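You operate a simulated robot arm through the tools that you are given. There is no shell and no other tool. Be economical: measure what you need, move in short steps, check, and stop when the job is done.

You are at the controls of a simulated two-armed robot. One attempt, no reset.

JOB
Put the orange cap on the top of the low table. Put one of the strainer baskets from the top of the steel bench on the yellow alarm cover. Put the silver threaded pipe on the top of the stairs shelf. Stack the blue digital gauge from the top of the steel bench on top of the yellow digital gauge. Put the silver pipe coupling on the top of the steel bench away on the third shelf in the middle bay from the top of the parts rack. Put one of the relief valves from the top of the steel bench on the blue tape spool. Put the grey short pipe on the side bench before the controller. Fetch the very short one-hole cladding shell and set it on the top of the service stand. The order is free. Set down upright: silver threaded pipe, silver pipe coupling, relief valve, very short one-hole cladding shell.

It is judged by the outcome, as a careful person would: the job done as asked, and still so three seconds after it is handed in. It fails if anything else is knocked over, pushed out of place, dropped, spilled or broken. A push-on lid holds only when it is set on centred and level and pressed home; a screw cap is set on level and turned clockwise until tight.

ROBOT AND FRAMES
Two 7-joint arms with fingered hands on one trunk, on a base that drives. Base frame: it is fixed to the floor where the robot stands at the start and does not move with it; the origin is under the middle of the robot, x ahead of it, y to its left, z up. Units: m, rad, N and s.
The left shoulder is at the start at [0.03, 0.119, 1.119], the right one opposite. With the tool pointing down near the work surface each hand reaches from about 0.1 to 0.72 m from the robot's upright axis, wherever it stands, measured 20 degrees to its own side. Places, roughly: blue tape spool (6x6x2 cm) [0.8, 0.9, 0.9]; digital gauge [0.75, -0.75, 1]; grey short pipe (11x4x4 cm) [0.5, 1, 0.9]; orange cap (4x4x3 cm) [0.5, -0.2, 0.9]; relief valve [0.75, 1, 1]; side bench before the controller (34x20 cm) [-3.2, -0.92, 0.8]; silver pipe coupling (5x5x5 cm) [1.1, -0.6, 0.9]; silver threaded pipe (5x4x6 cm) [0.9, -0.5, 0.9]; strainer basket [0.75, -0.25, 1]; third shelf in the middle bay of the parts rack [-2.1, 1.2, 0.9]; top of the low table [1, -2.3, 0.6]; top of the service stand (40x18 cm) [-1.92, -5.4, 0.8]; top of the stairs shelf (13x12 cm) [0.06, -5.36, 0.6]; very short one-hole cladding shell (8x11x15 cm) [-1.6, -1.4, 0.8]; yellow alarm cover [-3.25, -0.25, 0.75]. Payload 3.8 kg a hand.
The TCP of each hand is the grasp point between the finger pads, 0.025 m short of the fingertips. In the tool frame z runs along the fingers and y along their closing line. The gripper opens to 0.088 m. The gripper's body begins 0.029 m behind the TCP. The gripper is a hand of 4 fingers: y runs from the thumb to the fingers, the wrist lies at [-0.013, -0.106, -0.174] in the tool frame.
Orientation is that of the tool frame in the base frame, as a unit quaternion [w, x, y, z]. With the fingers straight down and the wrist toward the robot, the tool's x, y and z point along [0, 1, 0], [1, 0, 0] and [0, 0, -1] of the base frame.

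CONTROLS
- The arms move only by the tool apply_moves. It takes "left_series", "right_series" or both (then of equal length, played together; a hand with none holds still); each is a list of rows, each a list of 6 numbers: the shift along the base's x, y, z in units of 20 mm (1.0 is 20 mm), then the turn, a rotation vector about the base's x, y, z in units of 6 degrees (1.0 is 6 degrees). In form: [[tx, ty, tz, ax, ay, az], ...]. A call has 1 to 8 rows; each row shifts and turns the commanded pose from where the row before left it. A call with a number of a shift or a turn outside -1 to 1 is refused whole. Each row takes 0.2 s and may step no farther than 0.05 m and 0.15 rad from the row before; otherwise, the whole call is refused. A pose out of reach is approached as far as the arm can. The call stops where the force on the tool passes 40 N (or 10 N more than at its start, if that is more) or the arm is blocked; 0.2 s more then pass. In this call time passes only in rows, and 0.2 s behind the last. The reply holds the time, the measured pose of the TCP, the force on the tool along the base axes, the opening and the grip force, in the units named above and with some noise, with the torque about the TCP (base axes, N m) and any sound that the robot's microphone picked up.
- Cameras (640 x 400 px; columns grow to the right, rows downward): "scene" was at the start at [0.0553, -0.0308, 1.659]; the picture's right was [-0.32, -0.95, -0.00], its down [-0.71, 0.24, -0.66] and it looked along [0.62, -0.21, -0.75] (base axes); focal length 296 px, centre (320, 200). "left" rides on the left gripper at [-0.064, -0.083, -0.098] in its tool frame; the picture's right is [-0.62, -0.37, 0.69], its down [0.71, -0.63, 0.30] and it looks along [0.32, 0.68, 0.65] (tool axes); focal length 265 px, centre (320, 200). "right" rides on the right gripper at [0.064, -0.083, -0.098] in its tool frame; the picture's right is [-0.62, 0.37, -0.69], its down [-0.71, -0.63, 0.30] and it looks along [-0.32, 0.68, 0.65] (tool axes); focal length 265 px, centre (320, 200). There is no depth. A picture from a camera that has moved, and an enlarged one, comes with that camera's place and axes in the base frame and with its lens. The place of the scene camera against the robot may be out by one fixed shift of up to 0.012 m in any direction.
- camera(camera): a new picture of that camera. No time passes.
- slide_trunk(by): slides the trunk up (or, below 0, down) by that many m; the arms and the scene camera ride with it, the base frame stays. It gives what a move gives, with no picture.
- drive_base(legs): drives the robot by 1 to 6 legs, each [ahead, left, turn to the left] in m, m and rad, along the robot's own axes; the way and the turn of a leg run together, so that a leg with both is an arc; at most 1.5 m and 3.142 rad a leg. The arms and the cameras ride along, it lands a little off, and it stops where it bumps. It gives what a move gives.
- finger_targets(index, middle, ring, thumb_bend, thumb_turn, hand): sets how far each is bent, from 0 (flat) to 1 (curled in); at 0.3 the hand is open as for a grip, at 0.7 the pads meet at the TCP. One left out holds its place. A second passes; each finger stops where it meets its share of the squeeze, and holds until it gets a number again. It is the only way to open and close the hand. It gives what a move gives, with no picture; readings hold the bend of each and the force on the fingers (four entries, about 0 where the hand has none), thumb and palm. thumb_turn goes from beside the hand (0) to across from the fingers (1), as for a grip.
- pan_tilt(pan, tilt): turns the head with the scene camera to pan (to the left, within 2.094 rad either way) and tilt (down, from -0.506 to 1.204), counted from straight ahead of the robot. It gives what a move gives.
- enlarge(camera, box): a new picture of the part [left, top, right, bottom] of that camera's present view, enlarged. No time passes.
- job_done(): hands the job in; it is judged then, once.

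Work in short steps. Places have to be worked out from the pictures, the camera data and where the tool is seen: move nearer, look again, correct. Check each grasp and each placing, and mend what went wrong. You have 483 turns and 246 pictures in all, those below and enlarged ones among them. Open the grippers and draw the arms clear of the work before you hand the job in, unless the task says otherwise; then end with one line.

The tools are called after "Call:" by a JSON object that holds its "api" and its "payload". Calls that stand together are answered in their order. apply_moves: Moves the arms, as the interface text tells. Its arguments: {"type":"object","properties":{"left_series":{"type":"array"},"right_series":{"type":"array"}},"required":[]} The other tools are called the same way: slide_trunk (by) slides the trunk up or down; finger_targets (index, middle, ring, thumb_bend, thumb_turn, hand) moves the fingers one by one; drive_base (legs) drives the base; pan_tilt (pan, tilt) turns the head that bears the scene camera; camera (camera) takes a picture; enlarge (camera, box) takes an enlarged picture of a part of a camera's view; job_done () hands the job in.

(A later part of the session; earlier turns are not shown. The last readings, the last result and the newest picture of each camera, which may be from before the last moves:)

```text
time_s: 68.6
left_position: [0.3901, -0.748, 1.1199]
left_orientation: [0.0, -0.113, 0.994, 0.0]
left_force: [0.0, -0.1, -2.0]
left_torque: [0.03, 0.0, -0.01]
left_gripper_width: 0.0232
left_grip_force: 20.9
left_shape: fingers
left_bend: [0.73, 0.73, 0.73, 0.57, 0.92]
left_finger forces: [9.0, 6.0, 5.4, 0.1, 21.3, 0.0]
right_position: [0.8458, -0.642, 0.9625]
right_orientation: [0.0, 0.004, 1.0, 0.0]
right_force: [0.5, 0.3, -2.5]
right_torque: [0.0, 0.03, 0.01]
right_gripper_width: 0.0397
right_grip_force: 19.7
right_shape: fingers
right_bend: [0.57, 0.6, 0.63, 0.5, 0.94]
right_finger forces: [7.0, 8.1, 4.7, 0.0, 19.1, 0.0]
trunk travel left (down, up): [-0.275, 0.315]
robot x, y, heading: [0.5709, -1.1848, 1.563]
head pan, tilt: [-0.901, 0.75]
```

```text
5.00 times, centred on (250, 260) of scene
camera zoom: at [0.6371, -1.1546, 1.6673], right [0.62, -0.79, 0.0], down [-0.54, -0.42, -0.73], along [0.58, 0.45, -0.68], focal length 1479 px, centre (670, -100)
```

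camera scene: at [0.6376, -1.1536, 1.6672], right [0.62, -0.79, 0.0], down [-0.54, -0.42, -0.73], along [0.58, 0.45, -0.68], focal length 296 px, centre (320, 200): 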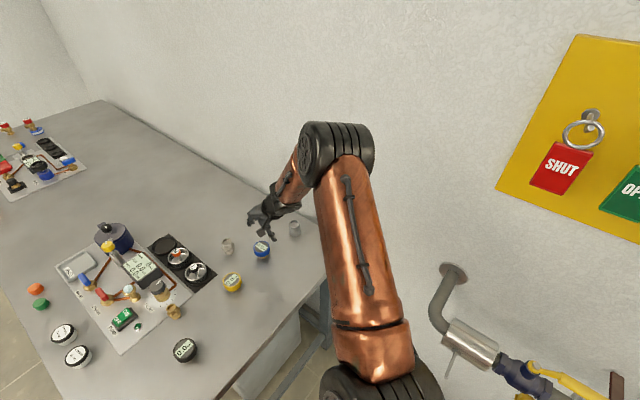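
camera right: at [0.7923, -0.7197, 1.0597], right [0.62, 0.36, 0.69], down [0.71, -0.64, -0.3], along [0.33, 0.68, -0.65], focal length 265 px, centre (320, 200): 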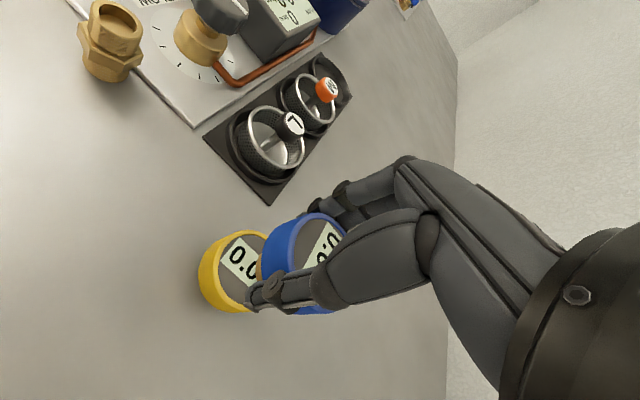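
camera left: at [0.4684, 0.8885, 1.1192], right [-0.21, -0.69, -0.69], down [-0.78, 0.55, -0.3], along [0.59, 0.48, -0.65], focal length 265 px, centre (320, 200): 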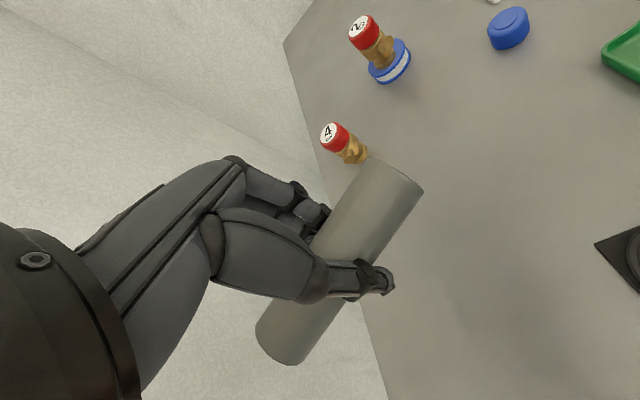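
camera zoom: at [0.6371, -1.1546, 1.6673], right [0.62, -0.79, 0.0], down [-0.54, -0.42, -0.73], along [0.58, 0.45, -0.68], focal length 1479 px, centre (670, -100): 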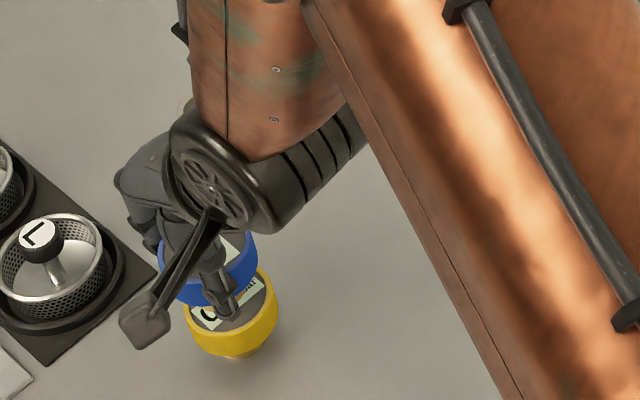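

Alignment now matches in both views. I lower gently until contact.

Call:
{"api": "apply_moves", "payload": {"right_series": [[0, 0, -0.25, 0, 0, 0]]}}

Call:
{"api": "apply_moves", "payload": {"right_series": [[0, 0, -0.12, 0, 0, 0]]}}

Call:
{"api": "enlarge", "payload": {"camera": "right", "box": [170, 180, 370, 330]}}

```text
time_s: 69.0
left_position: [0.3894, -0.7468, 1.1198]
left_orientation: [0.0, -0.113, 0.994, -0.001]
left_force: [-0.7, -0.5, -2.2]
left_torque: [0.02, -0.03, -0.01]
left_gripper_width: 0.0234
left_grip_force: 20.7
left_shape: fingers
left_bend: [0.73, 0.73, 0.73, 0.57, 0.92]
left_finger forces: [9.0, 5.9, 5.4, 0.0, 21.4, 0.0]
right_position: [0.8449, -0.6388, 0.9586]
right_orientation: [0.0, 0.005, 1.0, 0.0]
right_force: [-0.1, -0.4, -2.1]
right_torque: [0.02, 0.02, 0.02]
right_gripper_width: 0.0398
right_grip_force: 19.4
right_shape: fingers
right_bend: [0.57, 0.6, 0.63, 0.5, 0.94]
right_finger forces: [7.0, 8.3, 4.6, 0.1, 19.1, 0.1]
trunk travel left (down, up): [-0.275, 0.315]
robot x, y, heading: [0.5711, -1.1801, 1.564]
head pan, tilt: [-0.901, 0.75]
```

```text
time_s: 69.4
left_position: [0.3911, -0.7471, 1.1195]
left_orientation: [0.0, -0.113, 0.994, -0.001]
left_force: [1.0, -0.2, -3.1]
left_torque: [0.02, 0.0, 0.05]
left_gripper_width: 0.023
left_grip_force: 20.9
left_shape: fingers
left_bend: [0.73, 0.73, 0.73, 0.57, 0.92]
left_finger forces: [9.1, 6.0, 5.5, 0.0, 21.3, 0.1]
right_position: [0.8477, -0.6383, 0.9562]
right_orientation: [0.0, 0.004, 1.0, 0.0]
right_force: [1.1, 0.4, -3.6]
right_torque: [0.06, 0.01, 0.0]
right_gripper_width: 0.0395
right_grip_force: 19.7
right_shape: fingers
right_bend: [0.57, 0.6, 0.63, 0.5, 0.94]
right_finger forces: [6.9, 8.3, 4.6, 0.1, 19.0, 0.1]
trunk travel left (down, up): [-0.275, 0.315]
robot x, y, heading: [0.5743, -1.1824, 1.566]
head pan, tilt: [-0.901, 0.75]
```

```text
2.67 times, centred on (270, 255) of right
camera zoom: at [0.7812, -0.7229, 1.0534], right [0.62, 0.36, 0.69], down [0.71, -0.64, -0.3], along [0.33, 0.68, -0.65], focal length 708 px, centre (453, 53)
```

zoom: 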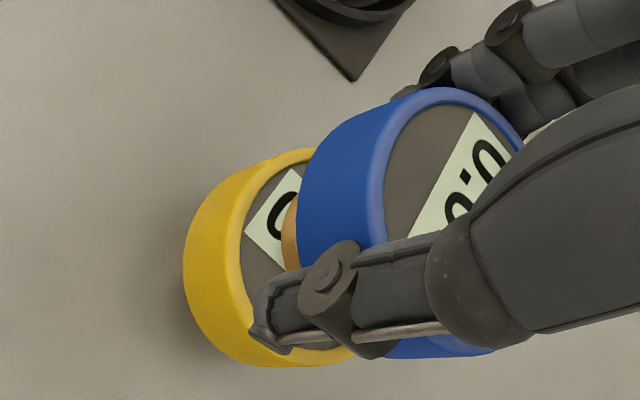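

Call:
{"api": "apply_moves", "payload": {"right_series": [[0, 0, -0.1, 0, 0, 0]]}}

Call:
{"api": "apply_moves", "payload": {"right_series": [[0, 0, -0.1, 0, 0, 0]]}}

Call:
{"api": "apply_moves", "payload": {"right_series": [[0, 0, -0.1, 0, 0, 0]]}}

```text
time_s: 69.8
left_position: [0.3908, -0.7468, 1.1198]
left_orientation: [0.0, -0.113, 0.994, 0.0]
left_force: [-0.5, -0.1, -2.6]
left_torque: [0.01, -0.02, 0.03]
left_gripper_width: 0.0232
left_grip_force: 20.8
left_shape: fingers
left_bend: [0.73, 0.73, 0.73, 0.57, 0.92]
left_finger forces: [8.9, 6.0, 5.5, 0.0, 21.3, 0.1]
right_position: [0.8462, -0.6409, 0.9525]
right_orientation: [0.0, 0.005, 1.0, -0.001]
right_force: [1.5, -1.1, -1.6]
right_torque: [0.04, 0.01, 0.01]
right_gripper_width: 0.0397
right_grip_force: 19.7
right_shape: fingers
right_bend: [0.57, 0.6, 0.63, 0.5, 0.94]
right_finger forces: [7.1, 8.2, 4.7, 0.1, 19.1, 0.0]
trunk travel left (down, up): [-0.275, 0.315]
robot x, y, heading: [0.5722, -1.1815, 1.564]
head pan, tilt: [-0.901, 0.75]
```

```text
time_s: 70.2
left_position: [0.391, -0.7453, 1.1197]
left_orientation: [-0.001, -0.113, 0.994, -0.001]
left_force: [-0.4, 0.5, -2.4]
left_torque: [0.03, 0.04, 0.02]
left_gripper_width: 0.0232
left_grip_force: 21.4
left_shape: fingers
left_bend: [0.73, 0.73, 0.73, 0.57, 0.92]
left_finger forces: [8.9, 6.1, 5.5, 0.0, 21.3, 0.0]
right_position: [0.8469, -0.64, 0.9513]
right_orientation: [0.0, 0.004, 1.0, -0.001]
right_force: [-0.1, -0.1, -1.7]
right_torque: [-0.01, 0.0, 0.0]
right_gripper_width: 0.0396
right_grip_force: 19.9
right_shape: fingers
right_bend: [0.57, 0.6, 0.63, 0.5, 0.94]
right_finger forces: [7.0, 8.2, 4.6, 0.1, 19.1, 0.0]
trunk travel left (down, up): [-0.275, 0.315]
robot x, y, heading: [0.5753, -1.1837, 1.566]
head pan, tilt: [-0.901, 0.75]
```

```text
time_s: 70.6
left_position: [0.3909, -0.7471, 1.1197]
left_orientation: [0.0, -0.113, 0.994, 0.0]
left_force: [0.4, -0.4, -1.4]
left_torque: [0.03, -0.02, 0.0]
left_gripper_width: 0.0233
left_grip_force: 20.6
left_shape: fingers
left_bend: [0.73, 0.73, 0.73, 0.57, 0.92]
left_finger forces: [9.1, 5.9, 5.5, 0.0, 21.3, 0.0]
right_position: [0.8483, -0.6428, 0.9498]
right_orientation: [0.0, 0.004, 1.0, -0.001]
right_force: [-0.1, 0.2, -2.4]
right_torque: [0.03, 0.02, -0.01]
right_gripper_width: 0.0397
right_grip_force: 19.8
right_shape: fingers
right_bend: [0.57, 0.6, 0.63, 0.5, 0.94]
right_finger forces: [7.0, 8.3, 4.6, 0.1, 18.9, 0.0]
trunk travel left (down, up): [-0.275, 0.315]
robot x, y, heading: [0.5704, -1.1808, 1.566]
head pan, tilt: [-0.901, 0.75]
```

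Call:
{"api": "apply_moves", "payload": {"right_series": [[0, 0, -0.1, 0, 0, 0]]}}

Call:
{"api": "apply_moves", "payload": {"right_series": [[0, 0, -0.1, 0, 0, 0]]}}

Call:
{"api": "apply_moves", "payload": {"right_series": [[0, 0, -0.1, 0, 0, 0]]}}

Call:
{"api": "enlarge", "payload": {"camera": "right", "box": [170, 180, 370, 330]}}

```text
time_s: 71.0
left_position: [0.3909, -0.7478, 1.1202]
left_orientation: [0.0, -0.112, 0.994, 0.0]
left_force: [-0.2, 0.2, -2.3]
left_torque: [0.01, 0.01, 0.01]
left_gripper_width: 0.0232
left_grip_force: 21.1
left_shape: fingers
left_bend: [0.73, 0.73, 0.73, 0.57, 0.92]
left_finger forces: [9.0, 5.9, 5.4, 0.0, 21.3, 0.0]
right_position: [0.8476, -0.642, 0.9476]
right_orientation: [0.0, 0.005, 1.0, 0.0]
right_force: [-0.6, -0.4, -2.7]
right_torque: [-0.01, 0.02, 0.04]
right_gripper_width: 0.0398
right_grip_force: 19.5
right_shape: fingers
right_bend: [0.57, 0.6, 0.63, 0.5, 0.94]
right_finger forces: [7.0, 8.3, 4.7, 0.0, 19.1, 0.0]
trunk travel left (down, up): [-0.275, 0.315]
robot x, y, heading: [0.574, -1.1807, 1.566]
head pan, tilt: [-0.901, 0.75]
```

```text
time_s: 71.4
left_position: [0.3895, -0.7474, 1.1195]
left_orientation: [0.0, -0.114, 0.994, 0.0]
left_force: [-0.1, 0.3, -1.9]
left_torque: [0.0, 0.0, 0.01]
left_gripper_width: 0.0231
left_grip_force: 21.0
left_shape: fingers
left_bend: [0.73, 0.73, 0.73, 0.57, 0.92]
left_finger forces: [9.0, 6.0, 5.5, 0.0, 21.2, 0.1]
right_position: [0.8471, -0.6414, 0.9462]
right_orientation: [0.0, 0.003, 1.0, 0.002]
right_force: [-1.2, -0.4, 3.2]
right_torque: [0.04, -0.01, -0.01]
right_gripper_width: 0.0396
right_grip_force: 19.3
right_shape: fingers
right_bend: [0.58, 0.6, 0.63, 0.5, 0.94]
right_finger forces: [6.9, 7.0, 5.0, 0.0, 20.1, 0.0]
trunk travel left (down, up): [-0.275, 0.315]
robot x, y, heading: [0.5697, -1.1811, 1.568]
head pan, tilt: [-0.901, 0.75]
```

```text
time_s: 71.8
left_position: [0.3894, -0.7488, 1.1203]
left_orientation: [0.0, -0.113, 0.994, 0.0]
left_force: [0.6, -0.9, -2.3]
left_torque: [0.04, -0.02, -0.02]
left_gripper_width: 0.0232
left_grip_force: 21.0
left_shape: fingers
left_bend: [0.73, 0.73, 0.73, 0.57, 0.92]
left_finger forces: [9.0, 6.0, 5.5, 0.1, 21.3, 0.0]
right_position: [0.847, -0.6418, 0.9456]
right_orientation: [0.001, 0.003, 1.0, 0.002]
right_force: [0.2, -0.3, 12.5]
right_torque: [0.02, -0.12, 0.02]
right_gripper_width: 0.0394
right_grip_force: 19.9
right_shape: fingers
right_bend: [0.58, 0.61, 0.63, 0.5, 0.94]
right_finger forces: [6.5, 6.1, 5.8, 0.0, 20.9, 0.0]
trunk travel left (down, up): [-0.275, 0.315]
robot x, y, heading: [0.5764, -1.1798, 1.567]
head pan, tilt: [-0.901, 0.75]
```

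```text
2.67 times, centred on (270, 255) of right
camera zoom: at [0.7814, -0.7245, 1.0429], right [0.62, 0.36, 0.7], down [0.71, -0.63, -0.31], along [0.33, 0.68, -0.65], focal length 708 px, centre (453, 53)
```

zoom: 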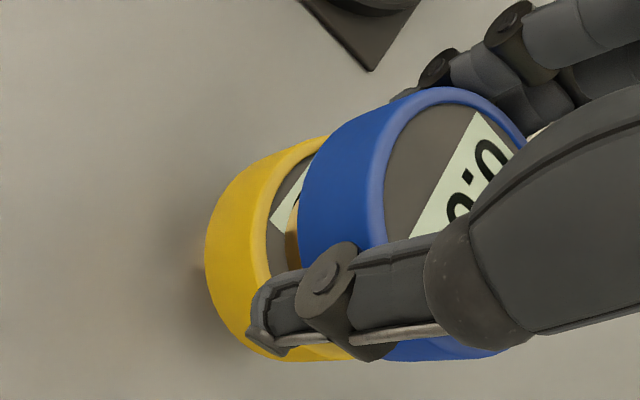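

Contact (about 14 N). I ease up 1 mm and open slightly.

Call:
{"api": "apply_moves", "payload": {"right_series": [[0, 0, 0.07, 0, 0, 0]]}}

Call:
{"api": "finger_targets", "payload": {"hand": "right", "index": 0.5, "middle": 0.53, "ring": 0.56, "thumb_bend": 0.42}}

Call:
{"api": "enlarge", "payload": {"camera": "right", "box": [170, 180, 370, 330]}}

```text
time_s: 72.2
left_position: [0.3908, -0.7482, 1.1183]
left_orientation: [0.0, -0.113, 0.994, -0.001]
left_force: [0.4, 0.6, -2.1]
left_torque: [0.04, -0.01, 0.02]
left_gripper_width: 0.0232
left_grip_force: 21.2
left_shape: fingers
left_bend: [0.73, 0.73, 0.73, 0.57, 0.92]
left_finger forces: [9.1, 6.0, 5.5, 0.0, 21.3, 0.1]
right_position: [0.8476, -0.641, 0.9453]
right_orientation: [0.0, 0.004, 1.0, 0.001]
right_force: [-0.5, 2.1, 9.4]
right_torque: [0.13, -0.1, 0.07]
right_gripper_width: 0.0396
right_grip_force: 20.2
right_shape: fingers
right_bend: [0.58, 0.61, 0.63, 0.5, 0.94]
right_finger forces: [7.3, 6.8, 6.4, 0.0, 19.9, 0.0]
trunk travel left (down, up): [-0.275, 0.315]
robot x, y, heading: [0.5724, -1.1806, 1.566]
head pan, tilt: [-0.901, 0.75]
```

```text
time_s: 73.2
left_position: [0.3906, -0.746, 1.1193]
left_orientation: [-0.001, -0.113, 0.994, -0.001]
left_force: [-0.3, -0.1, -1.8]
left_torque: [0.01, 0.0, 0.03]
left_gripper_width: 0.0228
left_grip_force: 20.6
left_shape: fingers
left_bend: [0.73, 0.73, 0.73, 0.57, 0.92]
left_finger forces: [8.9, 6.0, 5.5, 0.0, 21.3, 0.1]
right_position: [0.8477, -0.6418, 0.9447]
right_orientation: [0.0, 0.004, 1.0, 0.0]
right_force: [0.3, -1.6, -0.5]
right_torque: [0.0, 0.05, -0.01]
right_gripper_width: 0.0507
right_grip_force: 0.0
right_shape: fingers
right_bend: [0.5, 0.53, 0.56, 0.42, 0.97]
right_finger forces: [0.1, 0.2, 0.0, 0.0, 0.4, 0.0]
trunk travel left (down, up): [-0.275, 0.315]
robot x, y, heading: [0.5678, -1.1816, 1.563]
head pan, tilt: [-0.901, 0.75]
```

```text
2.67 times, centred on (270, 255) of right
camera zoom: at [0.7819, -0.7249, 1.0428], right [0.62, 0.36, 0.69], down [0.71, -0.64, -0.3], along [0.33, 0.68, -0.65], focal length 708 px, centre (453, 53)
```

zoom: 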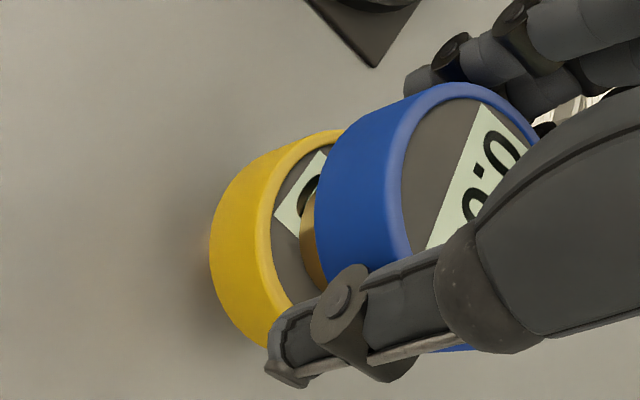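

It stands alone. I open fully and withdraw upward.

Call:
{"api": "finger_targets", "payload": {"hand": "right", "index": 0.3, "middle": 0.3, "ring": 0.3, "thumb_bend": 0.3}}

Call:
{"api": "apply_moves", "payload": {"right_series": [[0, 0, 0.5, 0, 0, 0], [0, 0, 1, 0, 0, 0], [0, 0, 1, 0, 0, 0], [0, 0, 1, 0, 0, 0], [0, 0, 1, 0, 0, 0]]}}

Call:
{"api": "camera", "payload": {"camera": "right"}}

Call:
{"api": "enlarge", "payload": {"camera": "scene", "box": [160, 190, 320, 310]}}

```text
time_s: 74.2
left_position: [0.3909, -0.7481, 1.1204]
left_orientation: [0.001, -0.113, 0.994, -0.002]
left_force: [0.2, 0.7, -2.0]
left_torque: [0.04, -0.01, -0.02]
left_gripper_width: 0.0234
left_grip_force: 21.1
left_shape: fingers
left_bend: [0.73, 0.73, 0.73, 0.57, 0.92]
left_finger forces: [9.0, 6.0, 5.6, 0.0, 21.3, 0.0]
right_position: [0.8479, -0.642, 0.9442]
right_orientation: [0.0, 0.005, 1.0, 0.001]
right_force: [0.2, -0.1, -0.2]
right_torque: [0.04, -0.03, -0.02]
right_gripper_width: 0.0844
right_grip_force: 0.0
right_shape: fingers
right_bend: [0.3, 0.3, 0.3, 0.3, 0.97]
right_finger forces: [0.1, 0.0, 0.0, 0.1, 0.0, 0.0]
trunk travel left (down, up): [-0.275, 0.315]
robot x, y, heading: [0.5726, -1.1804, 1.565]
head pan, tilt: [-0.901, 0.75]
```

```text
time_s: 75.4
left_position: [0.3906, -0.7484, 1.1205]
left_orientation: [0.001, -0.114, 0.994, 0.0]
left_force: [0.6, -0.2, -3.0]
left_torque: [-0.01, 0.03, -0.04]
left_gripper_width: 0.0229
left_grip_force: 21.6
left_shape: fingers
left_bend: [0.73, 0.73, 0.73, 0.57, 0.92]
left_finger forces: [9.0, 6.0, 5.4, 0.0, 21.3, 0.1]
right_position: [0.8475, -0.6428, 1.0343]
right_orientation: [0.001, 0.004, 1.0, -0.001]
right_force: [0.3, 0.2, -0.2]
right_torque: [0.01, 0.01, -0.02]
right_gripper_width: 0.0846
right_grip_force: 0.0
right_shape: fingers
right_bend: [0.3, 0.3, 0.3, 0.3, 0.97]
right_finger forces: [0.0, 0.0, 0.0, 0.0, 0.0, 0.0]
trunk travel left (down, up): [-0.275, 0.315]
robot x, y, heading: [0.5711, -1.1816, 1.566]
head pan, tilt: [-0.901, 0.75]
```

```text
182 pictures are left
camera right: at [0.7819, -0.725, 1.1321], right [0.62, 0.36, 0.69], down [0.71, -0.64, -0.3], along [0.33, 0.68, -0.65], focal length 265 px, centre (320, 200)
```

right: 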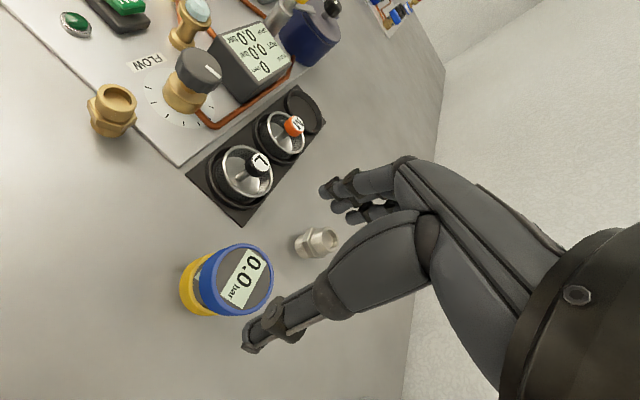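

```text
3.33 times, centred on (240, 250) of scene
camera zoom: at [0.6377, -1.1554, 1.6673], right [0.62, -0.79, 0.0], down [-0.54, -0.42, -0.73], along [0.58, 0.45, -0.68], focal length 986 px, centre (587, 33)
```

zoom: 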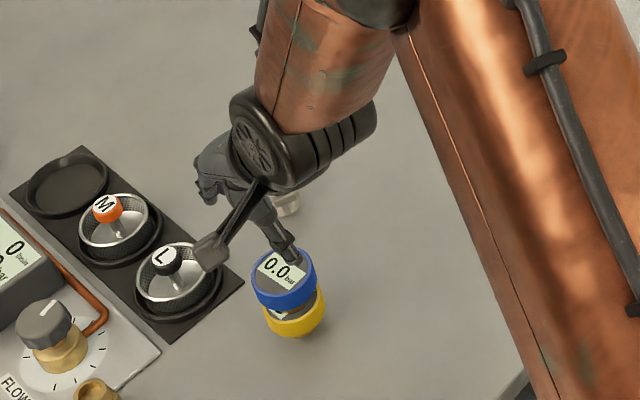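

Stack is good. Next the strainer basket L; I zoom to judge its geometry and neighbours.

Call:
{"api": "enlarge", "payload": {"camera": "right", "box": [170, 70, 330, 230]}}

```text
2.50 times, centred on (250, 150) of right
camera zoom: at [0.7819, -0.725, 1.1321], right [0.62, 0.36, 0.69], down [0.71, -0.64, -0.3], along [0.33, 0.68, -0.65], focal length 664 px, centre (495, 325)
```

zoom: 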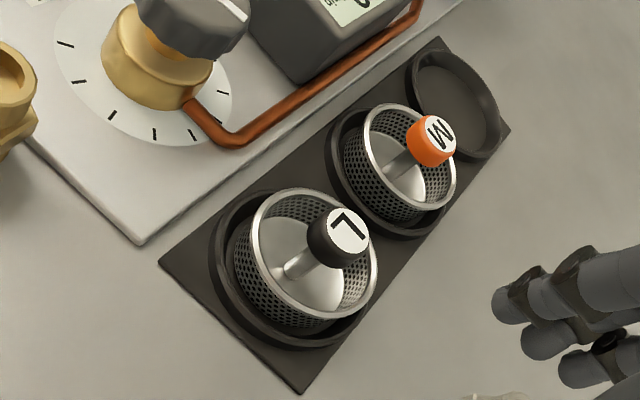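

Knob top is at about (0.805,-0.538,0.922), rim at 0.90. I move above with -30° yaw so the wrist avoids the stacked gauges and the FLOW knob.

Call:
{"api": "apply_moves", "payload": {"right_series": [[-0.35, 0.87, 0, 0, 0, -0.83], [-0.35, 0.87, 0, 0, 0, -0.83], [-0.35, 0.87, 0, 0, 0, -0.83], [-0.35, 0.87, 0, 0, 0, -0.83], [-0.35, 0.87, 0, 0, 0, -0.83], [-0.35, 0.87, 0, 0, 0, -0.83]]}}

Call:
{"api": "camera", "payload": {"camera": "right"}}

Call:
{"api": "enlarge", "payload": {"camera": "scene", "box": [130, 180, 290, 300]}}

```text
time_s: 76.8
left_position: [0.3894, -0.7477, 1.1212]
left_orientation: [0.0, -0.114, 0.993, -0.001]
left_force: [0.0, 0.1, -2.0]
left_torque: [0.02, 0.01, -0.01]
left_gripper_width: 0.0233
left_grip_force: 20.5
left_shape: fingers
left_bend: [0.73, 0.73, 0.73, 0.57, 0.92]
left_finger forces: [9.1, 6.1, 5.4, 0.1, 21.3, 0.0]
right_position: [0.8047, -0.5356, 1.0339]
right_orientation: [0.0, 0.262, 0.965, -0.001]
right_force: [-0.5, -1.6, -0.5]
right_torque: [-0.03, -0.01, -0.01]
right_gripper_width: 0.0844
right_grip_force: 0.0
right_shape: fingers
right_bend: [0.3, 0.3, 0.3, 0.3, 0.97]
right_finger forces: [0.0, 0.0, 0.0, 0.1, 0.1, 0.0]
trunk travel left (down, up): [-0.275, 0.315]
robot x, y, heading: [0.5739, -1.182, 1.561]
head pan, tilt: [-0.901, 0.75]
```

```text
179 pictures are left
camera right: at [0.7057, -0.5755, 1.1325], right [0.72, 0.0, 0.69], down [0.3, -0.91, -0.3], along [0.63, 0.42, -0.65], focal length 265 px, centre (320, 200)
```

right: 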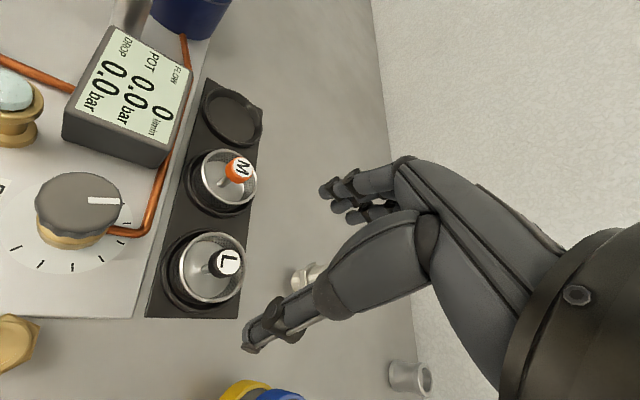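

```text
3.33 times, centred on (210, 240) of scene
camera zoom: at [0.6368, -1.1542, 1.6673], right [0.62, -0.79, 0.0], down [-0.54, -0.42, -0.73], along [0.58, 0.45, -0.68], focal length 986 px, centre (687, 67)
```

zoom: 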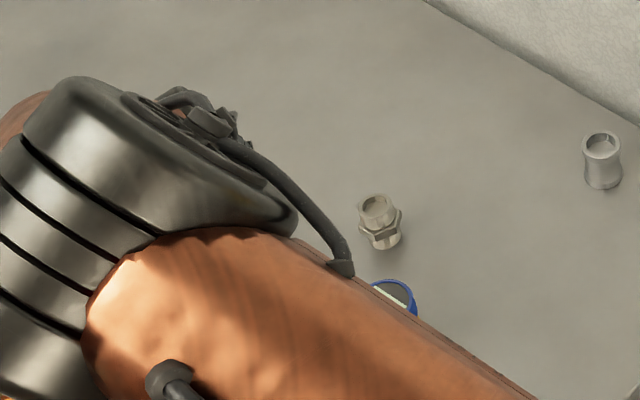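

Knob refined to (0.807,-0.530). I shift and descend to 0.965, then check.

Call:
{"api": "apply_moves", "payload": {"right_series": [[0.1, 0.3, -1, 0, 0, 0], [0, 0, -1, 0, 0, 0], [0, 0, -1, 0, 0, 0], [0, 0, -0.5, 0, 0, 0]]}}

Call:
{"api": "camera", "payload": {"camera": "right"}}

```text
time_s: 77.8
left_position: [0.3899, -0.7462, 1.1204]
left_orientation: [0.0, -0.113, 0.994, -0.001]
left_force: [0.0, -0.5, -2.0]
left_torque: [0.0, 0.01, -0.03]
left_gripper_width: 0.0233
left_grip_force: 21.0
left_shape: fingers
left_bend: [0.73, 0.73, 0.73, 0.57, 0.92]
left_finger forces: [9.0, 6.0, 5.5, 0.1, 21.2, 0.1]
right_position: [0.8081, -0.53, 0.9645]
right_orientation: [0.0, 0.262, 0.965, 0.0]
right_force: [1.1, 0.2, 0.5]
right_torque: [-0.02, 0.02, 0.0]
right_gripper_width: 0.0843
right_grip_force: 0.1
right_shape: fingers
right_bend: [0.3, 0.3, 0.3, 0.3, 0.97]
right_finger forces: [0.1, 0.0, 0.1, 0.0, 0.0, 0.1]
trunk travel left (down, up): [-0.275, 0.315]
robot x, y, heading: [0.5699, -1.1807, 1.565]
head pan, tilt: [-0.901, 0.75]
```

```text
177 pictures are left
camera right: at [0.7085, -0.5694, 1.0629], right [0.72, 0.0, 0.69], down [0.3, -0.9, -0.3], along [0.63, 0.43, -0.65], focal length 265 px, centre (320, 200)
```

right: 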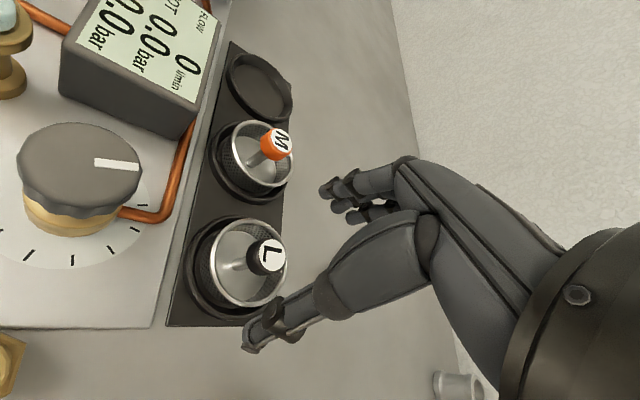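

Call:
{"api": "apply_moves", "payload": {"right_series": [[-0.15, 0.15, -0.6, 0, 0, 0], [0, 0, -0.6, 0, 0, 0], [0, 0, -0.55, 0, 0, 0]]}}

Call:
{"api": "camera", "payload": {"camera": "right"}}

```text
time_s: 78.6
left_position: [0.3894, -0.7463, 1.1194]
left_orientation: [0.001, -0.114, 0.993, -0.002]
left_force: [-0.2, 0.3, -2.8]
left_torque: [-0.02, -0.01, 0.02]
left_gripper_width: 0.0231
left_grip_force: 21.2
left_shape: fingers
left_bend: [0.73, 0.73, 0.73, 0.57, 0.92]
left_finger forces: [9.0, 6.1, 5.5, 0.0, 21.4, 0.0]
right_position: [0.8047, -0.5298, 0.931]
right_orientation: [0.0, 0.261, 0.965, 0.0]
right_force: [-0.1, 0.3, -1.1]
right_torque: [-0.03, 0.0, 0.0]
right_gripper_width: 0.0846
right_grip_force: 0.0
right_shape: fingers
right_bend: [0.3, 0.3, 0.3, 0.3, 0.97]
right_finger forces: [0.1, 0.0, 0.0, 0.0, 0.0, 0.0]
trunk travel left (down, up): [-0.275, 0.315]
robot x, y, heading: [0.5715, -1.1809, 1.562]
head pan, tilt: [-0.901, 0.75]
```

```text
176 pictures are left
camera right: at [0.7057, -0.5682, 1.0289], right [0.72, 0.01, 0.69], down [0.3, -0.91, -0.3], along [0.63, 0.43, -0.65], focal length 265 px, centre (320, 200)
```

right: 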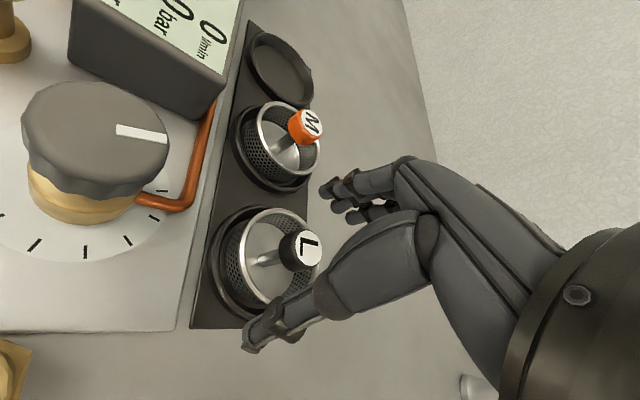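

Knob lies right at the TCP, slightly below. I pre-close to a smaller opening so the fingertips fit inside the bowl rim, then lower and close.

Call:
{"api": "finger_targets", "payload": {"hand": "right", "index": 0.48, "middle": 0.48, "ring": 0.48, "thumb_bend": 0.48}}

Call:
{"api": "apply_moves", "payload": {"right_series": [[0, 0.05, -0.5, 0, 0, 0]]}}

Call:
{"api": "enlarge", "payload": {"camera": "right", "box": [200, 140, 400, 340]}}

```text
time_s: 79.6
left_position: [0.3895, -0.7474, 1.1198]
left_orientation: [0.0, -0.113, 0.994, -0.001]
left_force: [0.7, -0.3, -2.9]
left_torque: [0.0, 0.0, 0.02]
left_gripper_width: 0.0232
left_grip_force: 20.8
left_shape: fingers
left_bend: [0.73, 0.73, 0.73, 0.57, 0.92]
left_finger forces: [9.0, 5.9, 5.6, 0.0, 21.4, 0.1]
right_position: [0.8053, -0.5279, 0.9308]
right_orientation: [0.0, 0.262, 0.965, -0.001]
right_force: [0.6, -0.3, 0.1]
right_torque: [-0.04, -0.03, -0.02]
right_gripper_width: 0.0464
right_grip_force: 0.1
right_shape: fingers
right_bend: [0.48, 0.48, 0.48, 0.48, 0.97]
right_finger forces: [0.1, 0.0, 0.0, 0.0, 0.1, 0.0]
trunk travel left (down, up): [-0.275, 0.315]
robot x, y, heading: [0.5713, -1.1796, 1.562]
head pan, tilt: [-0.901, 0.75]
```

```text
time_s: 80.0
left_position: [0.3894, -0.7468, 1.1192]
left_orientation: [0.0, -0.113, 0.994, -0.001]
left_force: [-0.2, 0.4, -1.9]
left_torque: [0.02, 0.01, 0.03]
left_gripper_width: 0.0231
left_grip_force: 21.2
left_shape: fingers
left_bend: [0.73, 0.73, 0.73, 0.57, 0.92]
left_finger forces: [9.0, 6.0, 5.5, 0.0, 21.2, 0.0]
right_position: [0.805, -0.5265, 0.921]
right_orientation: [0.0, 0.261, 0.965, 0.0]
right_force: [-0.1, 0.1, 0.2]
right_torque: [0.01, -0.01, 0.01]
right_gripper_width: 0.0466
right_grip_force: 0.1
right_shape: fingers
right_bend: [0.48, 0.48, 0.48, 0.48, 0.97]
right_finger forces: [0.0, 0.1, 0.0, 0.0, 0.0, 0.0]
trunk travel left (down, up): [-0.275, 0.315]
robot x, y, heading: [0.5722, -1.1811, 1.561]
head pan, tilt: [-0.901, 0.75]
```

```text
2.00 times, centred on (300, 240) of right
camera zoom: at [0.7059, -0.5664, 1.0188], right [0.72, 0.01, 0.69], down [0.3, -0.9, -0.3], along [0.63, 0.43, -0.65], focal length 531 px, centre (360, 120)
```

zoom: 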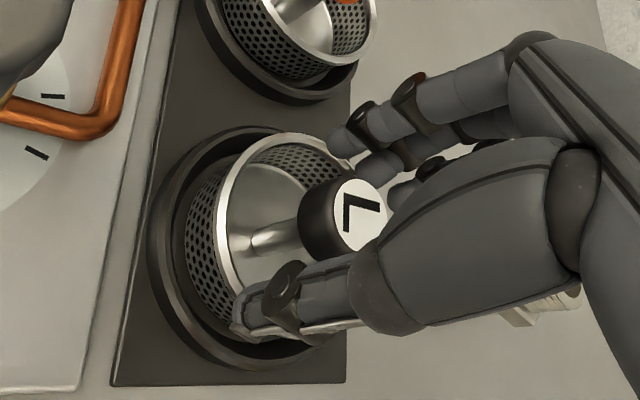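

Call:
{"api": "apply_moves", "payload": {"right_series": [[0, 0, -0.3, 0, 0, 0]]}}

Call:
{"api": "finger_targets", "payload": {"hand": "right", "index": 0.72, "middle": 0.72, "ring": 0.72, "thumb_bend": 0.72}}

Call:
{"api": "enlarge", "payload": {"camera": "right", "box": [200, 140, 400, 340]}}

```text
time_s: 80.4
left_position: [0.3904, -0.7479, 1.12]
left_orientation: [-0.001, -0.114, 0.994, 0.0]
left_force: [0.2, 0.0, -1.4]
left_torque: [0.04, 0.02, -0.03]
left_gripper_width: 0.0233
left_grip_force: 20.6
left_shape: fingers
left_bend: [0.73, 0.73, 0.73, 0.57, 0.92]
left_finger forces: [9.0, 6.0, 5.5, 0.0, 21.3, 0.0]
right_position: [0.8039, -0.5279, 0.917]
right_orientation: [0.0, 0.261, 0.965, 0.001]
right_force: [0.1, 1.1, 7.3]
right_torque: [0.16, -0.2, -0.03]
right_gripper_width: 0.0467
right_grip_force: 3.8
right_shape: fingers
right_bend: [0.48, 0.47, 0.48, 0.48, 0.97]
right_finger forces: [0.0, 7.1, 0.0, 0.0, 0.0, 0.0]
trunk travel left (down, up): [-0.275, 0.315]
robot x, y, heading: [0.5765, -1.1824, 1.561]
head pan, tilt: [-0.901, 0.75]
```

```text
time_s: 81.4
left_position: [0.3909, -0.7469, 1.1188]
left_orientation: [0.001, -0.113, 0.994, 0.0]
left_force: [0.4, 0.0, -1.9]
left_torque: [0.03, -0.02, -0.01]
left_gripper_width: 0.0229
left_grip_force: 20.8
left_shape: fingers
left_bend: [0.73, 0.73, 0.73, 0.57, 0.92]
left_finger forces: [8.9, 6.0, 5.5, 0.1, 21.3, 0.1]
right_position: [0.8045, -0.5282, 0.9143]
right_orientation: [0.0, 0.262, 0.965, 0.0]
right_force: [-0.4, 0.2, -0.7]
right_torque: [0.0, 0.01, -0.01]
right_gripper_width: 0.0001
right_grip_force: 4.3
right_shape: fingers
right_bend: [0.72, 0.71, 0.72, 0.69, 0.96]
right_finger forces: [1.1, 3.2, 0.9, 0.1, 3.7, 0.0]
trunk travel left (down, up): [-0.275, 0.315]
robot x, y, heading: [0.5712, -1.1804, 1.561]
head pan, tilt: [-0.901, 0.75]
```

```text
2.00 times, centred on (300, 240) of right
camera zoom: at [0.7058, -0.5672, 1.0132], right [0.72, 0.01, 0.69], down [0.3, -0.91, -0.3], along [0.63, 0.43, -0.65], focal length 531 px, centre (360, 120)
```

zoom: 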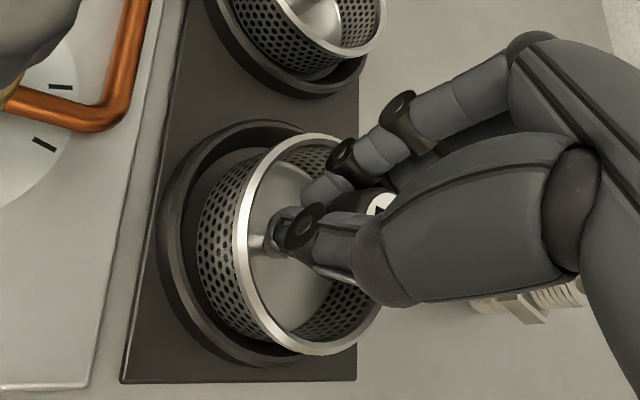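

Fingers closed on the stem under the knob — a hooking grip. I lift gently and look.

Call:
{"api": "apply_moves", "payload": {"right_series": [[0, 0, 0.5, 0, 0, 0], [0, 0, 0.7, 0, 0, 0], [0, 0, 1, 0, 0, 0], [0, 0, 1, 0, 0, 0], [0, 0, 1, 0, 0, 0]]}}

Call:
{"api": "camera", "payload": {"camera": "right"}}

```text
time_s: 82.6
left_position: [0.3902, -0.747, 1.1196]
left_orientation: [0.0, -0.113, 0.994, 0.0]
left_force: [0.5, 0.3, -2.2]
left_torque: [0.01, -0.01, -0.03]
left_gripper_width: 0.0232
left_grip_force: 21.0
left_shape: fingers
left_bend: [0.73, 0.73, 0.73, 0.57, 0.92]
left_finger forces: [9.0, 6.0, 5.5, 0.1, 21.4, 0.0]
right_position: [0.8029, -0.528, 1.0001]
right_orientation: [0.0, 0.262, 0.965, -0.001]
right_force: [-0.3, 0.0, -1.2]
right_torque: [0.02, 0.02, 0.01]
right_gripper_width: 0.0
right_grip_force: 4.7
right_shape: fingers
right_bend: [0.72, 0.71, 0.72, 0.69, 0.96]
right_finger forces: [1.1, 3.3, 0.7, 0.0, 3.6, 0.0]
trunk travel left (down, up): [-0.275, 0.315]
robot x, y, heading: [0.5733, -1.1762, 1.563]
head pan, tilt: [-0.901, 0.75]
```

```text
173 pictures are left
camera right: at [0.7056, -0.5675, 1.0962], right [0.72, 0.01, 0.69], down [0.3, -0.91, -0.3], along [0.63, 0.42, -0.65], focal length 265 px, centre (320, 200)
```

right: 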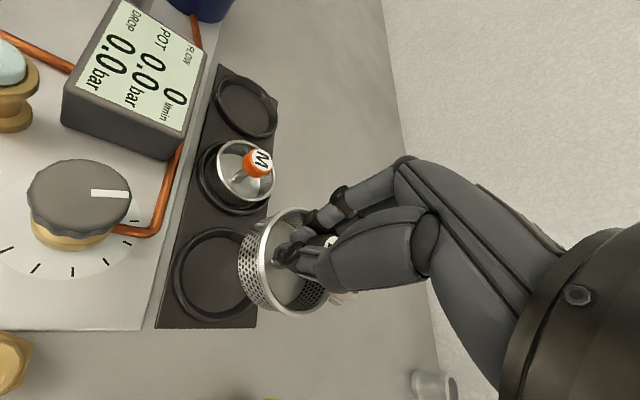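

Basket L lifted cleanly. I raise and retract the right hand for the drive.

Call:
{"api": "apply_moves", "payload": {"right_series": [[0, 0, 1, 0, 0, 0], [0, 0, 1, 0, 0, 0], [0, -0.5, 1, 0, 0, 0], [0, -1, 1, 0, 0, 0.8], [0, -1, 1, 0, 0, 0.8], [0, -1, 0.5, 0, 0, 0.8], [0, -1, 0, 0, 0, 0.8], [0, -1, 0, 0, 0, 0.8]]}}

Call:
{"api": "apply_moves", "payload": {"right_series": [[0.5, -1, 0, 0, 0, 0.8], [0.5, -1, 0, 0, 0, 0], [0.5, -1, 0, 0, 0, 0], [0.5, -1, 0, 0, 0, 0], [0.5, -1, 0, 0, 0, 0], [0.5, -1, 0, 0, 0, 0]]}}

Call:
{"api": "camera", "payload": {"camera": "right"}}

```text
time_s: 84.4
left_position: [0.3916, -0.7481, 1.1204]
left_orientation: [0.0, -0.113, 0.994, 0.0]
left_force: [0.2, -1.2, -2.1]
left_torque: [0.02, 0.01, -0.01]
left_gripper_width: 0.0232
left_grip_force: 20.8
left_shape: fingers
left_bend: [0.73, 0.73, 0.73, 0.57, 0.92]
left_finger forces: [9.0, 5.9, 5.4, 0.1, 21.3, 0.1]
right_position: [0.8045, -0.6368, 1.1083]
right_orientation: [0.0, 0.055, 0.998, 0.0]
right_force: [-0.3, -0.4, -1.4]
right_torque: [0.01, 0.01, -0.02]
right_gripper_width: 0.0001
right_grip_force: 4.4
right_shape: fingers
right_bend: [0.72, 0.71, 0.72, 0.7, 0.96]
right_finger forces: [1.0, 3.2, 0.9, 0.1, 3.5, 0.0]
trunk travel left (down, up): [-0.275, 0.315]
robot x, y, heading: [0.5722, -1.1792, 1.561]
head pan, tilt: [-0.901, 0.75]
```

```text
time_s: 85.8
left_position: [0.3907, -0.7476, 1.12]
left_orientation: [0.001, -0.113, 0.994, -0.001]
left_force: [-0.4, -1.2, -2.7]
left_torque: [0.05, 0.04, 0.01]
left_gripper_width: 0.023
left_grip_force: 21.0
left_shape: fingers
left_bend: [0.73, 0.73, 0.73, 0.57, 0.92]
left_finger forces: [9.0, 6.0, 5.4, 0.0, 21.2, 0.0]
right_position: [0.8668, -0.7545, 1.1095]
right_orientation: [0.0, 0.012, 1.0, 0.0]
right_force: [-0.1, -0.8, -1.6]
right_torque: [0.04, 0.0, 0.0]
right_gripper_width: 0.0003
right_grip_force: 4.0
right_shape: fingers
right_bend: [0.72, 0.71, 0.72, 0.7, 0.96]
right_finger forces: [0.8, 2.8, 1.0, 0.0, 3.3, 0.1]
trunk travel left (down, up): [-0.275, 0.315]
robot x, y, heading: [0.5748, -1.1802, 1.565]
head pan, tilt: [-0.901, 0.75]
```

```text
172 pictures are left
camera right: at [0.7982, -0.8377, 1.2079], right [0.63, 0.35, 0.69], down [0.7, -0.65, -0.3], along [0.34, 0.68, -0.65], focal length 265 px, centre (320, 200)
```

right: 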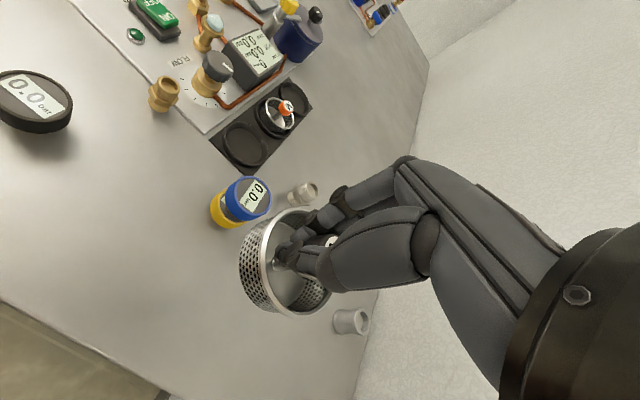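

I back away from the bench end to the open floor, turn west, and survey.

Call:
{"api": "drive_base", "payload": {"legs": [[-0.22, 0, 0], [0, 0.6, 0], [0, 0, 1.57]]}}

Call:
{"api": "pan_tilt", "payload": {"pan": 0.0, "tilt": 0.35}}

Call:
{"api": "camera", "payload": {"camera": "scene"}}

Call:
{"api": "pan_tilt", "payload": {"pan": -0.9, "tilt": 0.35}}

Call:
{"api": "camera", "payload": {"camera": "scene"}}

Call:
{"api": "pan_tilt", "payload": {"pan": 0.9, "tilt": 0.35}}

Call:
{"api": "camera", "payload": {"camera": "scene"}}

```text
time_s: 94.3
left_position: [-0.4367, -1.5863, 1.1206]
left_orientation: [-0.001, 0.796, -0.605, 0.001]
left_force: [0.7, -0.1, -2.0]
left_torque: [0.0, 0.01, -0.01]
left_gripper_width: 0.0229
left_grip_force: 19.9
left_shape: fingers
left_bend: [0.73, 0.73, 0.73, 0.57, 0.92]
left_finger forces: [8.6, 5.8, 5.3, 0.1, 20.2, 0.0]
right_position: [-0.4494, -1.1137, 1.1108]
right_orientation: [0.001, 0.713, -0.701, 0.0]
right_force: [0.4, -0.5, -1.1]
right_torque: [0.01, 0.06, 0.0]
right_gripper_width: 0.0
right_grip_force: 3.5
right_shape: fingers
right_bend: [0.72, 0.71, 0.72, 0.71, 0.96]
right_finger forces: [1.0, 2.6, 1.1, 0.0, 2.6, 0.1]
trunk travel left (down, up): [-0.275, 0.315]
robot x, y, heading: [-0.0143, -1.3889, -3.111]
head pan, tilt: [-0.901, 0.75]
```

```text
time_s: 95.5
left_position: [-0.4372, -1.588, 1.1196]
left_orientation: [-0.001, 0.796, -0.605, 0.0]
left_force: [1.0, -0.5, -1.2]
left_torque: [-0.01, 0.0, 0.0]
left_gripper_width: 0.0227
left_grip_force: 19.4
left_shape: fingers
left_bend: [0.73, 0.73, 0.73, 0.57, 0.92]
left_finger forces: [8.5, 5.8, 5.2, 0.1, 20.0, 0.1]
right_position: [-0.4494, -1.1136, 1.1091]
right_orientation: [-0.001, 0.712, -0.702, 0.0]
right_force: [-1.0, 0.2, -0.2]
right_torque: [0.02, 0.01, -0.01]
right_gripper_width: 0.0
right_grip_force: 3.2
right_shape: fingers
right_bend: [0.72, 0.71, 0.72, 0.71, 0.96]
right_finger forces: [1.0, 2.6, 1.0, 0.1, 2.6, 0.0]
trunk travel left (down, up): [-0.275, 0.315]
robot x, y, heading: [-0.0114, -1.3889, -3.11]
head pan, tilt: [0.0, 0.351]
```

```text
171 pictures are left
camera scene: at [-0.0839, -1.3961, 1.7028], right [-0.03, 1.0, 0.0], down [0.34, 0.01, -0.94], along [-0.94, -0.03, -0.34], focal length 296 px, centre (320, 200)
```

scene: 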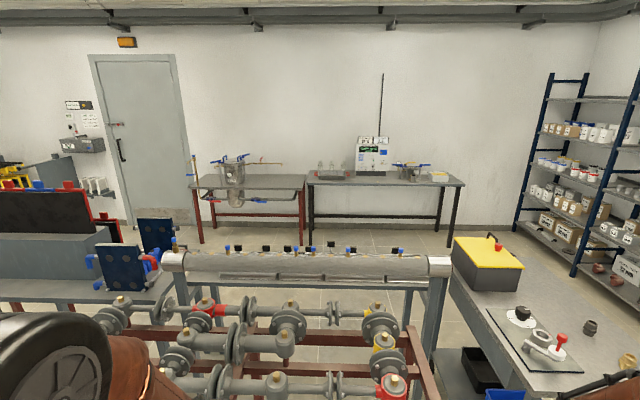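

```text
time_s: 96.7
left_position: [-0.436, -1.5877, 1.12]
left_orientation: [0.0, 0.796, -0.605, 0.0]
left_force: [-0.2, -0.6, -2.1]
left_torque: [0.0, 0.04, 0.01]
left_gripper_width: 0.0229
left_grip_force: 19.4
left_shape: fingers
left_bend: [0.73, 0.73, 0.73, 0.57, 0.92]
left_finger forces: [8.5, 5.7, 5.2, 0.1, 20.1, 0.0]
right_position: [-0.4485, -1.1127, 1.1107]
right_orientation: [-0.001, 0.713, -0.702, 0.0]
right_force: [0.5, 0.0, -0.8]
right_torque: [0.01, 0.0, 0.0]
right_gripper_width: 0.0
right_grip_force: 3.5
right_shape: fingers
right_bend: [0.72, 0.71, 0.72, 0.71, 0.96]
right_finger forces: [1.1, 2.5, 1.0, 0.0, 2.6, 0.0]
trunk travel left (down, up): [-0.275, 0.315]
robot x, y, heading: [-0.01, -1.3887, -3.102]
head pan, tilt: [-0.901, 0.351]
```

```text
170 pictures are left
camera scene: at [-0.0513, -1.3221, 1.7029], right [0.76, 0.65, 0.0], down [0.22, -0.26, -0.94], along [-0.61, 0.71, -0.34], focal length 296 px, centre (320, 200)
```

scene: 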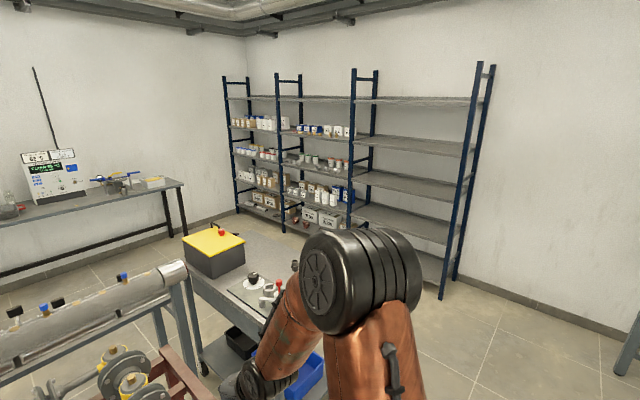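

```text
time_s: 98.5
left_position: [-0.4375, -1.587, 1.1196]
left_orientation: [-0.001, 0.796, -0.605, 0.001]
left_force: [-0.2, 0.0, -2.2]
left_torque: [-0.05, 0.01, 0.02]
left_gripper_width: 0.0228
left_grip_force: 20.0
left_shape: fingers
left_bend: [0.73, 0.73, 0.73, 0.57, 0.92]
left_finger forces: [8.5, 5.7, 5.3, 0.1, 20.2, 0.0]
right_position: [-0.4496, -1.1141, 1.1096]
right_orientation: [0.0, 0.713, -0.701, 0.001]
right_force: [-0.3, 0.2, -1.1]
right_torque: [-0.02, 0.02, -0.04]
right_gripper_width: 0.0
right_grip_force: 3.7
right_shape: fingers
right_bend: [0.72, 0.71, 0.72, 0.71, 0.96]
right_finger forces: [1.0, 2.5, 1.1, 0.0, 2.7, 0.1]
trunk travel left (down, up): [-0.275, 0.315]
robot x, y, heading: [-0.0086, -1.3895, -3.104]
head pan, tilt: [0.901, 0.351]
```

```text
169 pictures are left
camera scene: at [-0.0461, -1.4679, 1.7029], right [-0.8, 0.59, 0.0], down [0.2, 0.28, -0.94], along [-0.56, -0.76, -0.34], focal length 296 px, centre (320, 200)
```

scene: 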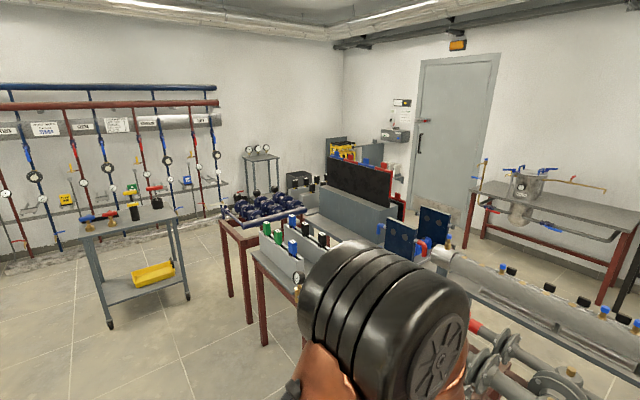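

I see the layout: the west benches lie beyond an island; I take the northern route. I drive north to y≈0.1 facing west and look.

Call:
{"api": "drive_base", "payload": {"legs": [[0, -1.5, -0.03]]}}

Call:
{"api": "pan_tilt", "payload": {"pan": 0.25, "tilt": 0.55}}

Call:
{"api": "camera", "payload": {"camera": "scene"}}

Call:
{"api": "pan_tilt", "payload": {"pan": -0.5, "tilt": 0.55}}

Call:
{"api": "camera", "payload": {"camera": "scene"}}

```text
time_s: 105.9
left_position: [-0.4895, -0.0869, 1.1206]
left_orientation: [0.0, 0.796, -0.605, 0.0]
left_force: [0.4, 0.6, -2.4]
left_torque: [-0.03, 0.01, -0.01]
left_gripper_width: 0.0227
left_grip_force: 19.7
left_shape: fingers
left_bend: [0.73, 0.73, 0.73, 0.57, 0.92]
left_finger forces: [8.6, 5.8, 5.1, 0.0, 20.2, 0.0]
right_position: [-0.5019, 0.3869, 1.11]
right_orientation: [0.0, 0.713, -0.701, -0.001]
right_force: [0.2, 0.0, -1.8]
right_torque: [0.02, 0.01, 0.0]
right_gripper_width: 0.0002
right_grip_force: 3.5
right_shape: fingers
right_bend: [0.72, 0.71, 0.72, 0.71, 0.96]
right_finger forces: [0.9, 2.5, 1.1, 0.0, 2.7, 0.0]
trunk travel left (down, up): [-0.275, 0.315]
robot x, y, heading: [-0.0662, 0.1173, -3.099]
head pan, tilt: [0.901, 0.351]
```

```text
time_s: 106.9
left_position: [-0.4905, -0.0867, 1.1189]
left_orientation: [0.0, 0.796, -0.605, 0.001]
left_force: [0.3, 0.8, -1.8]
left_torque: [0.01, 0.0, 0.01]
left_gripper_width: 0.0227
left_grip_force: 20.0
left_shape: fingers
left_bend: [0.73, 0.73, 0.73, 0.57, 0.92]
left_finger forces: [8.5, 5.7, 5.2, 0.0, 20.1, 0.1]
right_position: [-0.5032, 0.3874, 1.1098]
right_orientation: [0.001, 0.713, -0.701, 0.0]
right_force: [0.6, -0.2, -0.8]
right_torque: [0.01, 0.01, 0.01]
right_gripper_width: 0.0
right_grip_force: 3.5
right_shape: fingers
right_bend: [0.72, 0.71, 0.72, 0.71, 0.96]
right_finger forces: [1.0, 2.5, 1.0, 0.1, 2.7, 0.1]
trunk travel left (down, up): [-0.275, 0.315]
robot x, y, heading: [-0.0618, 0.1108, -3.107]
head pan, tilt: [0.25, 0.55]
```

```text
168 pictures are left
camera scene: at [-0.1306, 0.0825, 1.6846], right [-0.28, 0.96, 0.0], down [0.5, 0.15, -0.85], along [-0.82, -0.24, -0.52], focal length 296 px, centre (320, 200)
```

scene: 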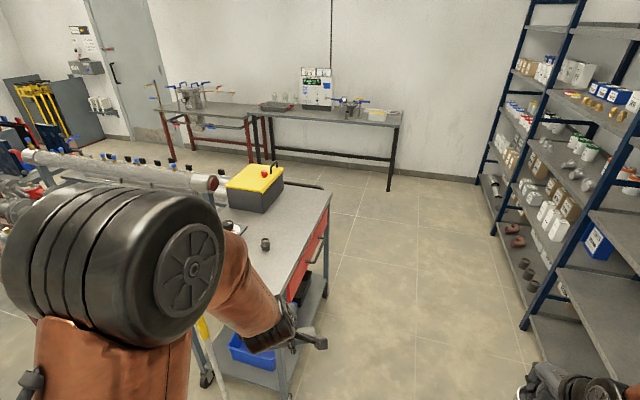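

```text
time_s: 108.0
left_position: [-0.4905, -0.0859, 1.1213]
left_orientation: [-0.001, 0.796, -0.605, 0.001]
left_force: [0.1, 0.2, -2.0]
left_torque: [-0.01, 0.02, -0.01]
left_gripper_width: 0.0229
left_grip_force: 19.8
left_shape: fingers
left_bend: [0.73, 0.73, 0.73, 0.57, 0.92]
left_finger forces: [8.6, 5.8, 5.2, 0.0, 20.2, 0.0]
right_position: [-0.5031, 0.3874, 1.1098]
right_orientation: [-0.001, 0.713, -0.701, 0.001]
right_force: [-0.1, -0.1, -0.2]
right_torque: [-0.01, 0.03, -0.01]
right_gripper_width: 0.0
right_grip_force: 3.5
right_shape: fingers
right_bend: [0.72, 0.71, 0.72, 0.71, 0.96]
right_finger forces: [1.1, 2.5, 1.0, 0.0, 2.7, 0.1]
trunk travel left (down, up): [-0.275, 0.315]
robot x, y, heading: [-0.0676, 0.1116, -3.104]
head pan, tilt: [-0.499, 0.55]
```

```text
167 pictures are left
camera scene: at [-0.1249, 0.1479, 1.6846], right [0.45, 0.9, 0.0], down [0.47, -0.23, -0.85], along [-0.76, 0.38, -0.52], focal length 296 px, centre (320, 200)
```

scene: 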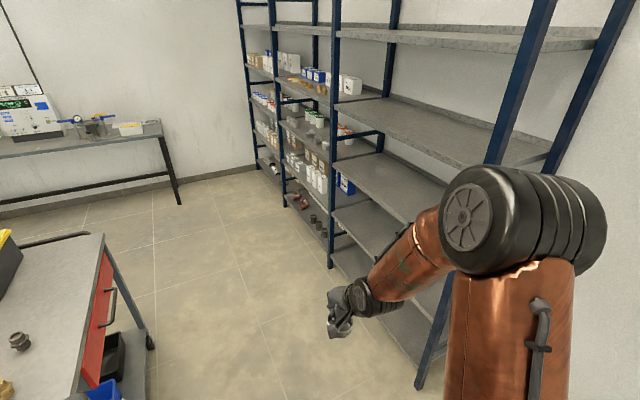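

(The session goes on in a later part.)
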